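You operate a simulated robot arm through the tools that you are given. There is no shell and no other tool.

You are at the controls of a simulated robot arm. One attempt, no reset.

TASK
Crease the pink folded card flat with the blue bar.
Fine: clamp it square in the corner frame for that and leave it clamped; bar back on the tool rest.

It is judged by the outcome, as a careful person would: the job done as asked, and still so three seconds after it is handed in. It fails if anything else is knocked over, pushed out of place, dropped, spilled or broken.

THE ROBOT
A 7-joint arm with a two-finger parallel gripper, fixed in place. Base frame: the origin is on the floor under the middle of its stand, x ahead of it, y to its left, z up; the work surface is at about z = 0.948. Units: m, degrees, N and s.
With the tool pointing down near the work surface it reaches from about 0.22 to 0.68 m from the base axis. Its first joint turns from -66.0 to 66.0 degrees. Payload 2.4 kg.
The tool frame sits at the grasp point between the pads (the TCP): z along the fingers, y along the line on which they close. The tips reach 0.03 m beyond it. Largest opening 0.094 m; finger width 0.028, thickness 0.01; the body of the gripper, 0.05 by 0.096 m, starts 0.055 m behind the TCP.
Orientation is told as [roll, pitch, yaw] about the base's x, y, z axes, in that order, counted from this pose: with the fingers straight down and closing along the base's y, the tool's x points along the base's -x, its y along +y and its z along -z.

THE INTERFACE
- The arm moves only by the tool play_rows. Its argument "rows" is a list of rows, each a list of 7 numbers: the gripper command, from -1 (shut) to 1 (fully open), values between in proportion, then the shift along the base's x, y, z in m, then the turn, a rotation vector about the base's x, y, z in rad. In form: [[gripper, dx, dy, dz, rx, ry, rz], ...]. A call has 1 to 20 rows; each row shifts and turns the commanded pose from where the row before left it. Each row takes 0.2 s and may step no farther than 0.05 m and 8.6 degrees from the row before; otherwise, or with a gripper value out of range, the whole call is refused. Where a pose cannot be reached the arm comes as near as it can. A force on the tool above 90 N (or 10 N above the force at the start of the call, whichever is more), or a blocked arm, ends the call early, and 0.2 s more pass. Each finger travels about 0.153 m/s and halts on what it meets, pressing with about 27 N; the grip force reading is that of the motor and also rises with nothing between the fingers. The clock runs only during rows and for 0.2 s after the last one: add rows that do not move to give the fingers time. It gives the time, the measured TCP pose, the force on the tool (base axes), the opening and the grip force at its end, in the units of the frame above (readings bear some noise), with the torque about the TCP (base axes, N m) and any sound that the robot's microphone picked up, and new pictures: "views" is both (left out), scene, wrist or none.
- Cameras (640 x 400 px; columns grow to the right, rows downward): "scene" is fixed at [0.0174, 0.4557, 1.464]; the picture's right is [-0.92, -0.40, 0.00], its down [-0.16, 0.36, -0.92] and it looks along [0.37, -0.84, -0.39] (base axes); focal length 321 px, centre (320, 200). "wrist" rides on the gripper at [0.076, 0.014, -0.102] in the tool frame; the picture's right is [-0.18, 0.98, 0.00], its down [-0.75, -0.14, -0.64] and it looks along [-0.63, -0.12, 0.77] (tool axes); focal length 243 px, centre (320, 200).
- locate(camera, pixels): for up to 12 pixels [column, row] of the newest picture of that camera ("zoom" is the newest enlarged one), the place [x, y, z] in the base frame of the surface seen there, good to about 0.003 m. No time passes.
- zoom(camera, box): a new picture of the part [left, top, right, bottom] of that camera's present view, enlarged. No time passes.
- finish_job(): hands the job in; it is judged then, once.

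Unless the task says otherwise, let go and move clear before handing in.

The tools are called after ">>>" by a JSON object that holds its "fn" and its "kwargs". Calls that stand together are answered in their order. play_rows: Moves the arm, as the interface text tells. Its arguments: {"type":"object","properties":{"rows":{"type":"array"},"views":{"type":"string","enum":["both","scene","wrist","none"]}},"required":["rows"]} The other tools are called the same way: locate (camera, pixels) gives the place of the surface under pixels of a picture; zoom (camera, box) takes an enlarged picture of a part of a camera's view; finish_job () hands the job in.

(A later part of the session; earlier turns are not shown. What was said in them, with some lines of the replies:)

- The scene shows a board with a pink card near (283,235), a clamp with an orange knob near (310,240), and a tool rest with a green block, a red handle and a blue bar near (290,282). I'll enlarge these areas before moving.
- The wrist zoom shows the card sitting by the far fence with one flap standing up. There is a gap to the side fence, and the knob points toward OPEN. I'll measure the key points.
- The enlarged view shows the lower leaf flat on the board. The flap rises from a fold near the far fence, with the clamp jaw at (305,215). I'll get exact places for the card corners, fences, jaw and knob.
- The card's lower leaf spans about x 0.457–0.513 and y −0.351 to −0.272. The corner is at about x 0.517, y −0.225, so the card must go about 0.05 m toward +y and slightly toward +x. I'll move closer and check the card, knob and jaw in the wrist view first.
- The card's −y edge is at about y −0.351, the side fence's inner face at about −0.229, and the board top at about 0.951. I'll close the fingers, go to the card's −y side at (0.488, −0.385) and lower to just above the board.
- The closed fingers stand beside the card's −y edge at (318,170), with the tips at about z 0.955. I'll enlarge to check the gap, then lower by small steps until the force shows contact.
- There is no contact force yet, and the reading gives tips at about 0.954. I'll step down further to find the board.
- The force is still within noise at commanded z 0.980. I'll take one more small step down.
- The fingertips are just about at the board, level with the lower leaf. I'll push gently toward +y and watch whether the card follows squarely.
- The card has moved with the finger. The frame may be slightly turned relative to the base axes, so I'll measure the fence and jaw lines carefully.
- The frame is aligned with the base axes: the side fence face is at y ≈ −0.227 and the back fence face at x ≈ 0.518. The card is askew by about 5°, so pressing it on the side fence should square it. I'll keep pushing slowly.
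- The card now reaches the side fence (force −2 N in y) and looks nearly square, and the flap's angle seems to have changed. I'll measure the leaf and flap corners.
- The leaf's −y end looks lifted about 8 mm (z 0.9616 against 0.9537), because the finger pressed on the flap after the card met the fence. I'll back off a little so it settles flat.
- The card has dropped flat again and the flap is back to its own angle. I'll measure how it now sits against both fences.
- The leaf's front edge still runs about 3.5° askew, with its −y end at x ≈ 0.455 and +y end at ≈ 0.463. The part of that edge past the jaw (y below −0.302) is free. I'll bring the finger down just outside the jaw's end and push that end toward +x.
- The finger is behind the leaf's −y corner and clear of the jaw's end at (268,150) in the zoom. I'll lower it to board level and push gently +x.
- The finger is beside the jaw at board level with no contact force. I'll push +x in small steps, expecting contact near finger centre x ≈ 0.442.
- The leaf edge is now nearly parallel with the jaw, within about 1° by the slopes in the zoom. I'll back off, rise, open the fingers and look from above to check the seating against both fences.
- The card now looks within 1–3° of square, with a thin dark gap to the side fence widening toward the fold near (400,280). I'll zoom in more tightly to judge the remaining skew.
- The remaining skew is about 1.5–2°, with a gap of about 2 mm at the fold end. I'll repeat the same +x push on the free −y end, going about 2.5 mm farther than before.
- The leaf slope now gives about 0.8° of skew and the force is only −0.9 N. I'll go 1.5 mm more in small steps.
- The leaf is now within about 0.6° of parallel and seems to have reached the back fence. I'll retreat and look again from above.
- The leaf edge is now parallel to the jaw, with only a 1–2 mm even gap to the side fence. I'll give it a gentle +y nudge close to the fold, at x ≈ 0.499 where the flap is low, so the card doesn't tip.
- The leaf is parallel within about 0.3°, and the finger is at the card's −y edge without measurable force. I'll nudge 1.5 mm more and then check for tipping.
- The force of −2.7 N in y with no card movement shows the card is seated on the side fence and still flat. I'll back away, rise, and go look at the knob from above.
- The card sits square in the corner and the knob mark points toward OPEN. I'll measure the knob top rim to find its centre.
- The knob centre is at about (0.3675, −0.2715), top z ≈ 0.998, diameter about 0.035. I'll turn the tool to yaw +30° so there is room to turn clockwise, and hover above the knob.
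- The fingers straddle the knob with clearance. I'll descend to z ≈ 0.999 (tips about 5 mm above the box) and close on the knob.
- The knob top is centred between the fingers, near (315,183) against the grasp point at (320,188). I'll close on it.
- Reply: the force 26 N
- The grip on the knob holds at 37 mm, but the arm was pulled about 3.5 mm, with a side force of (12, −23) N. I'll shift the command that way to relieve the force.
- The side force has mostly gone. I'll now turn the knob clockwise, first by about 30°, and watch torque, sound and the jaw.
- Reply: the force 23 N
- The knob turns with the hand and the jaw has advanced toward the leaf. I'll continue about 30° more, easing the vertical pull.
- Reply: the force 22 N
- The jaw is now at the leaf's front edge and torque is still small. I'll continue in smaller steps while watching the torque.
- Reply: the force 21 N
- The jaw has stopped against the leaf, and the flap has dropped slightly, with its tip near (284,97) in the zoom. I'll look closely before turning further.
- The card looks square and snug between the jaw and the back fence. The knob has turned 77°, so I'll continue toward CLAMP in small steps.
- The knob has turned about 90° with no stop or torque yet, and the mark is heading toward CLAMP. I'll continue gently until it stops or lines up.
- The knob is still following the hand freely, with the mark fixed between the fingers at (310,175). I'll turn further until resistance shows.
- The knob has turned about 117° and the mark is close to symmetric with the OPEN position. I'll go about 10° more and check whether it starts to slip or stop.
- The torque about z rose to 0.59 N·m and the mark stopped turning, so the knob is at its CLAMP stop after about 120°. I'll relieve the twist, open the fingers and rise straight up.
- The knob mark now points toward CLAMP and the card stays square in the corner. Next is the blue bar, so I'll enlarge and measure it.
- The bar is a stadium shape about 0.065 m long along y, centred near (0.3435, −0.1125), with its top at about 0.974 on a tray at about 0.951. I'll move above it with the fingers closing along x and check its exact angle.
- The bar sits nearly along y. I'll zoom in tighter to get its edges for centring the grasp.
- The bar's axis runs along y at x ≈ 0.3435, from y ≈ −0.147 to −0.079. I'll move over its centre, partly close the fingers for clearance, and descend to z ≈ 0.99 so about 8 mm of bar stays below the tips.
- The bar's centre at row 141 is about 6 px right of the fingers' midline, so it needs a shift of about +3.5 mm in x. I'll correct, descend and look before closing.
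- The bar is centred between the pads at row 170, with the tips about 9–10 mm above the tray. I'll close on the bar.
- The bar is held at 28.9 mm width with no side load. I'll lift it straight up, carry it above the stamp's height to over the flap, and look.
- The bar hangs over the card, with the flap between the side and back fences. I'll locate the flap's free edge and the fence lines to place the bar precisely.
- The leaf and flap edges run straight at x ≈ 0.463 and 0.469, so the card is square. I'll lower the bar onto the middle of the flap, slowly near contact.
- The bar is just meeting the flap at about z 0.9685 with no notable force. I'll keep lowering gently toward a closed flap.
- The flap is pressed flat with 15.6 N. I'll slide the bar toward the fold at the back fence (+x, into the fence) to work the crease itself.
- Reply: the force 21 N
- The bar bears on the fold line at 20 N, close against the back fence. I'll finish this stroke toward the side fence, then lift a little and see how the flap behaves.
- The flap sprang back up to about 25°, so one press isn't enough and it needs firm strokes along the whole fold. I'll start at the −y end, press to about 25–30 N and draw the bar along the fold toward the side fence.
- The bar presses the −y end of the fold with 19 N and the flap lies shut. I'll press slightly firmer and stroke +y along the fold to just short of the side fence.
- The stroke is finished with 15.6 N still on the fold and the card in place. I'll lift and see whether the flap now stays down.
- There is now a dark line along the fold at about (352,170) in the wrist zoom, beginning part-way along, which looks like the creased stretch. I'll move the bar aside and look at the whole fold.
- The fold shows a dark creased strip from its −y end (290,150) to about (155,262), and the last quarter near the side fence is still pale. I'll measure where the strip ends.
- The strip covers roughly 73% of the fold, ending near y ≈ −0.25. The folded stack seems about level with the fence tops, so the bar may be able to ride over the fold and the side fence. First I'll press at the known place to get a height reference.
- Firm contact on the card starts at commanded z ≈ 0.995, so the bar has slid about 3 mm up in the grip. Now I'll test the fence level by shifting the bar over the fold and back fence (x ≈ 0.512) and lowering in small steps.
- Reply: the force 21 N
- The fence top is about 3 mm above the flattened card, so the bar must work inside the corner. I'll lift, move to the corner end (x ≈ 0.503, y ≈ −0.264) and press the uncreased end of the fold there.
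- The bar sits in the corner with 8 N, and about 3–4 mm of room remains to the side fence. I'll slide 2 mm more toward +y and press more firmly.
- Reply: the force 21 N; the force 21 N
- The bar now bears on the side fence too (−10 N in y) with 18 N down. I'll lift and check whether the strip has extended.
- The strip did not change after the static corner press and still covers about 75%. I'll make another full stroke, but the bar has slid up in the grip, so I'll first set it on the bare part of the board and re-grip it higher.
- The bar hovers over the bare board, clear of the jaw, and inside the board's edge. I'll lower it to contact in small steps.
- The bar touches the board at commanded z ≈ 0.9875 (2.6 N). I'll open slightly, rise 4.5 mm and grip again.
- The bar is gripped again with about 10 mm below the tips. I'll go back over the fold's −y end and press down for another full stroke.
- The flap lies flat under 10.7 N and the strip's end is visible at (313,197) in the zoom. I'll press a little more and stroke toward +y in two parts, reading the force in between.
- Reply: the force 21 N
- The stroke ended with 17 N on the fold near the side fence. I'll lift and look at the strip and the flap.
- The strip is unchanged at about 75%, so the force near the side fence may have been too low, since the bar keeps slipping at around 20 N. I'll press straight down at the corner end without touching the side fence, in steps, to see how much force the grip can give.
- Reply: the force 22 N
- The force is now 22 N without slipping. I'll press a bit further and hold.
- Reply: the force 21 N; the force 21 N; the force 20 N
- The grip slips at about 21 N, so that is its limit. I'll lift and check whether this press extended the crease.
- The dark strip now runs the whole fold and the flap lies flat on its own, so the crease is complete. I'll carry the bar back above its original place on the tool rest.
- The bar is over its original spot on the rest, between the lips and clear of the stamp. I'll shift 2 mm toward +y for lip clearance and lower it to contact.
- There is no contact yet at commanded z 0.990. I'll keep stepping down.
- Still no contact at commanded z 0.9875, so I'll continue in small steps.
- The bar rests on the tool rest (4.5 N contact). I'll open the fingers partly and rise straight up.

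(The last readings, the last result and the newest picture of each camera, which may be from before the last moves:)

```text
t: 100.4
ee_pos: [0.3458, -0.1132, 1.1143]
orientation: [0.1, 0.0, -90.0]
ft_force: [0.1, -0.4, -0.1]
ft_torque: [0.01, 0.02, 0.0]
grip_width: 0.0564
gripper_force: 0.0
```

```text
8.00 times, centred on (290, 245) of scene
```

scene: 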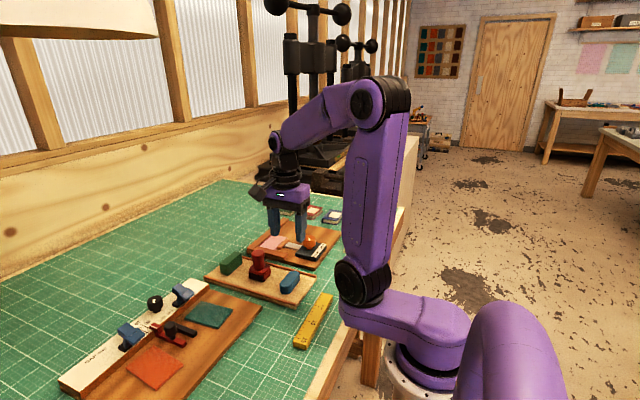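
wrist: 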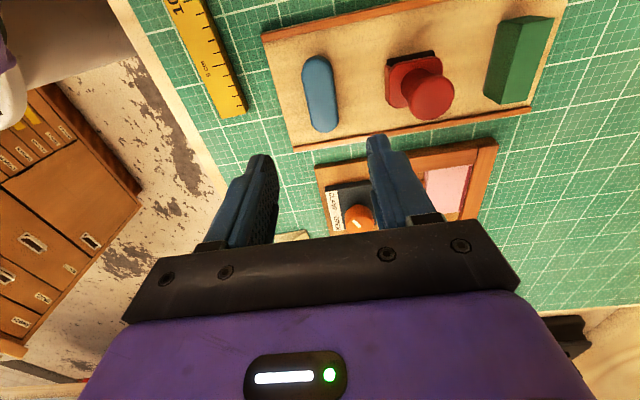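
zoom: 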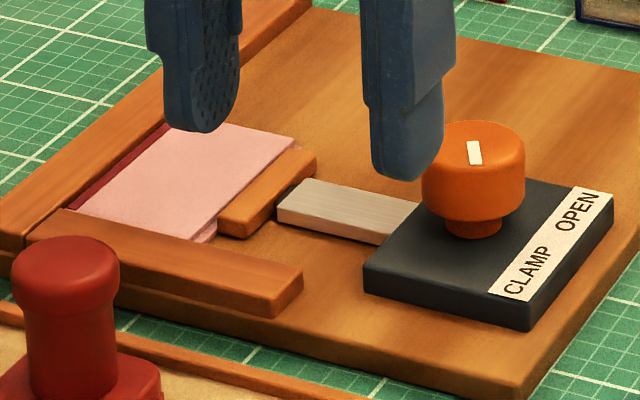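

The bar is back on the rest between the stamp and the edge, the card lies flat, and the knob is still at CLAMP. I'll move the arm up and clear and take one last look.

>>> {"fn": "play_rows", "kwargs": {"rows": [[0.2, 0, 0, 0.045, 0, 0, 0], [0.2, 0, 0, 0.045, 0, 0, 0], [0.2, 0, 0.02, 0.04, 0, 0, 0], [0.2, 0, 0.02, 0.035, 0, 0, 0], [0.2, 0, 0, 0, 0, 0, 0], [0.2, 0, 0, 0, 0, 0, 0]], "views": "both"}}

>>> {"fn": "zoom", "kwargs": {"camera": "scene", "box": [250, 220, 300, 252]}}

>>> {"fn": "zoom", "kwargs": {"camera": "wrist", "box": [260, 20, 500, 200]}}

>>> {"fn": "locate", "kwargs": {"camera": "scene", "pixels": [[287.3, 238], [275.5, 249.3], [273, 235.5], [260, 245.8], [280, 243], [283, 237], [290, 278]]}}

```text
t: 101.8
ee_pos: [0.3463, -0.0722, 1.2811]
orientation: [0.0, 0.0, -90.0]
ft_force: [0.4, -0.7, 0.0]
ft_torque: [-0.01, 0.0, -0.02]
grip_width: 0.0563
gripper_force: 0.1
```

scene: 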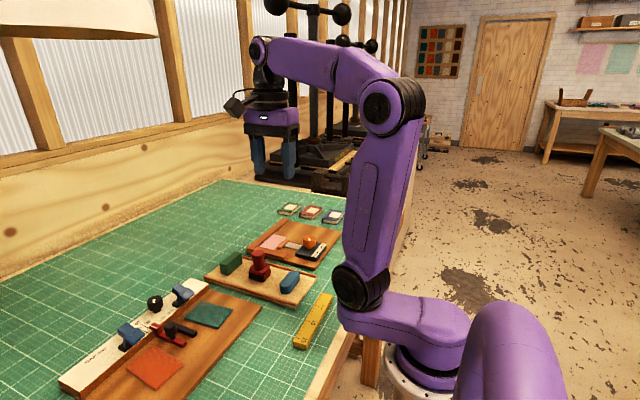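
wrist: 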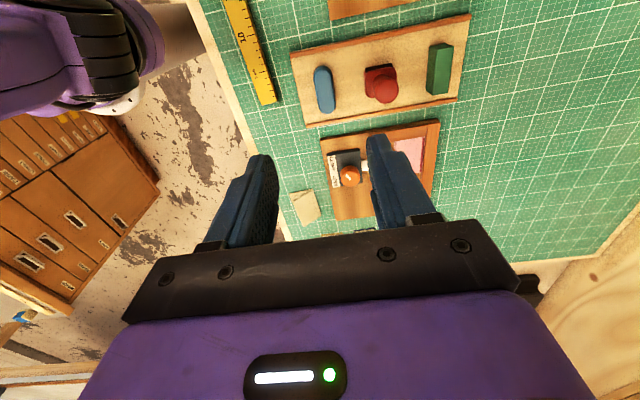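

```text
12.50 times, centred on (275, 236) of scene
```

zoom: 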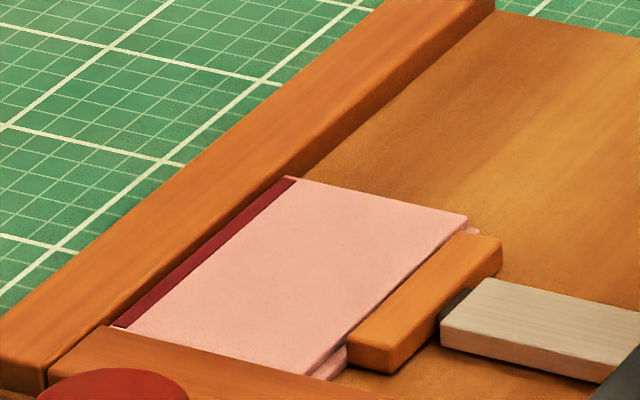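

```text
2.22 times, centred on (380, 110) of wrist
```

zoom: 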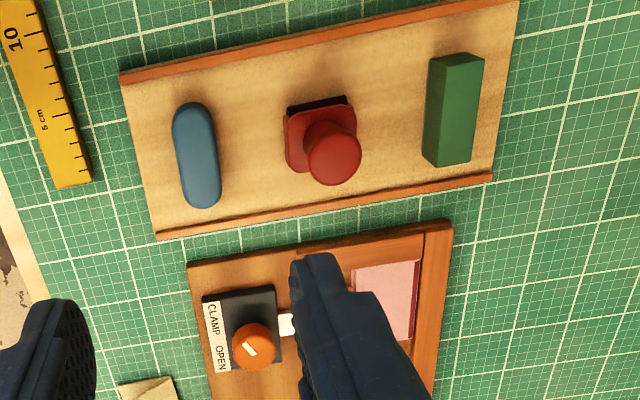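

```text
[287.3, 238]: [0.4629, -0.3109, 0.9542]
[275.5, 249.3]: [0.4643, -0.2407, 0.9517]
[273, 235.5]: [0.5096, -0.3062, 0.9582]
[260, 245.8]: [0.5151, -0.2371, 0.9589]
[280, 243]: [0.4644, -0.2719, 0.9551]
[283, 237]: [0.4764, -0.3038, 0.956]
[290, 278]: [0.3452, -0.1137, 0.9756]
```

The last pictures show the pink card flat and square in the corner, with the dark crease along its whole fold from (290,178) to (115,325). The jaw is tight against it and the knob is at CLAMP. The blue bar is back on the tool rest, nothing else has moved, and the arm is clear, so I'm handing the job in.

>>> {"fn": "finish_job", "kwargs": {}}

```text
The job is handed in.
```

The pink card is creased flat along its whole fold and still clamped square in the corner frame. The knob is turned to its CLAMP stop. The blue bar is back at its original spot on the tool rest, and the arm is clear of everything.

- **Crease:** The first strokes left about a quarter of the fold uncreased at the side-fence end. A firm press there of about 21–22 N finished it. After that the flap stayed down on its own through the last pictures, about 10 seconds later.
- **Bar slipping:** The grip slipped on the bar at about 21 N, so I set the bar down once on the bare part of the frame's board to re-grip it. It left no visible mark.
- **Seating:** The card's edges looked parallel to both fences in the final pictures. A gap of up to about 2 mm remained at either fence, within what the measurements can resolve.

I saw nothing else moved or knocked over in the final pictures.
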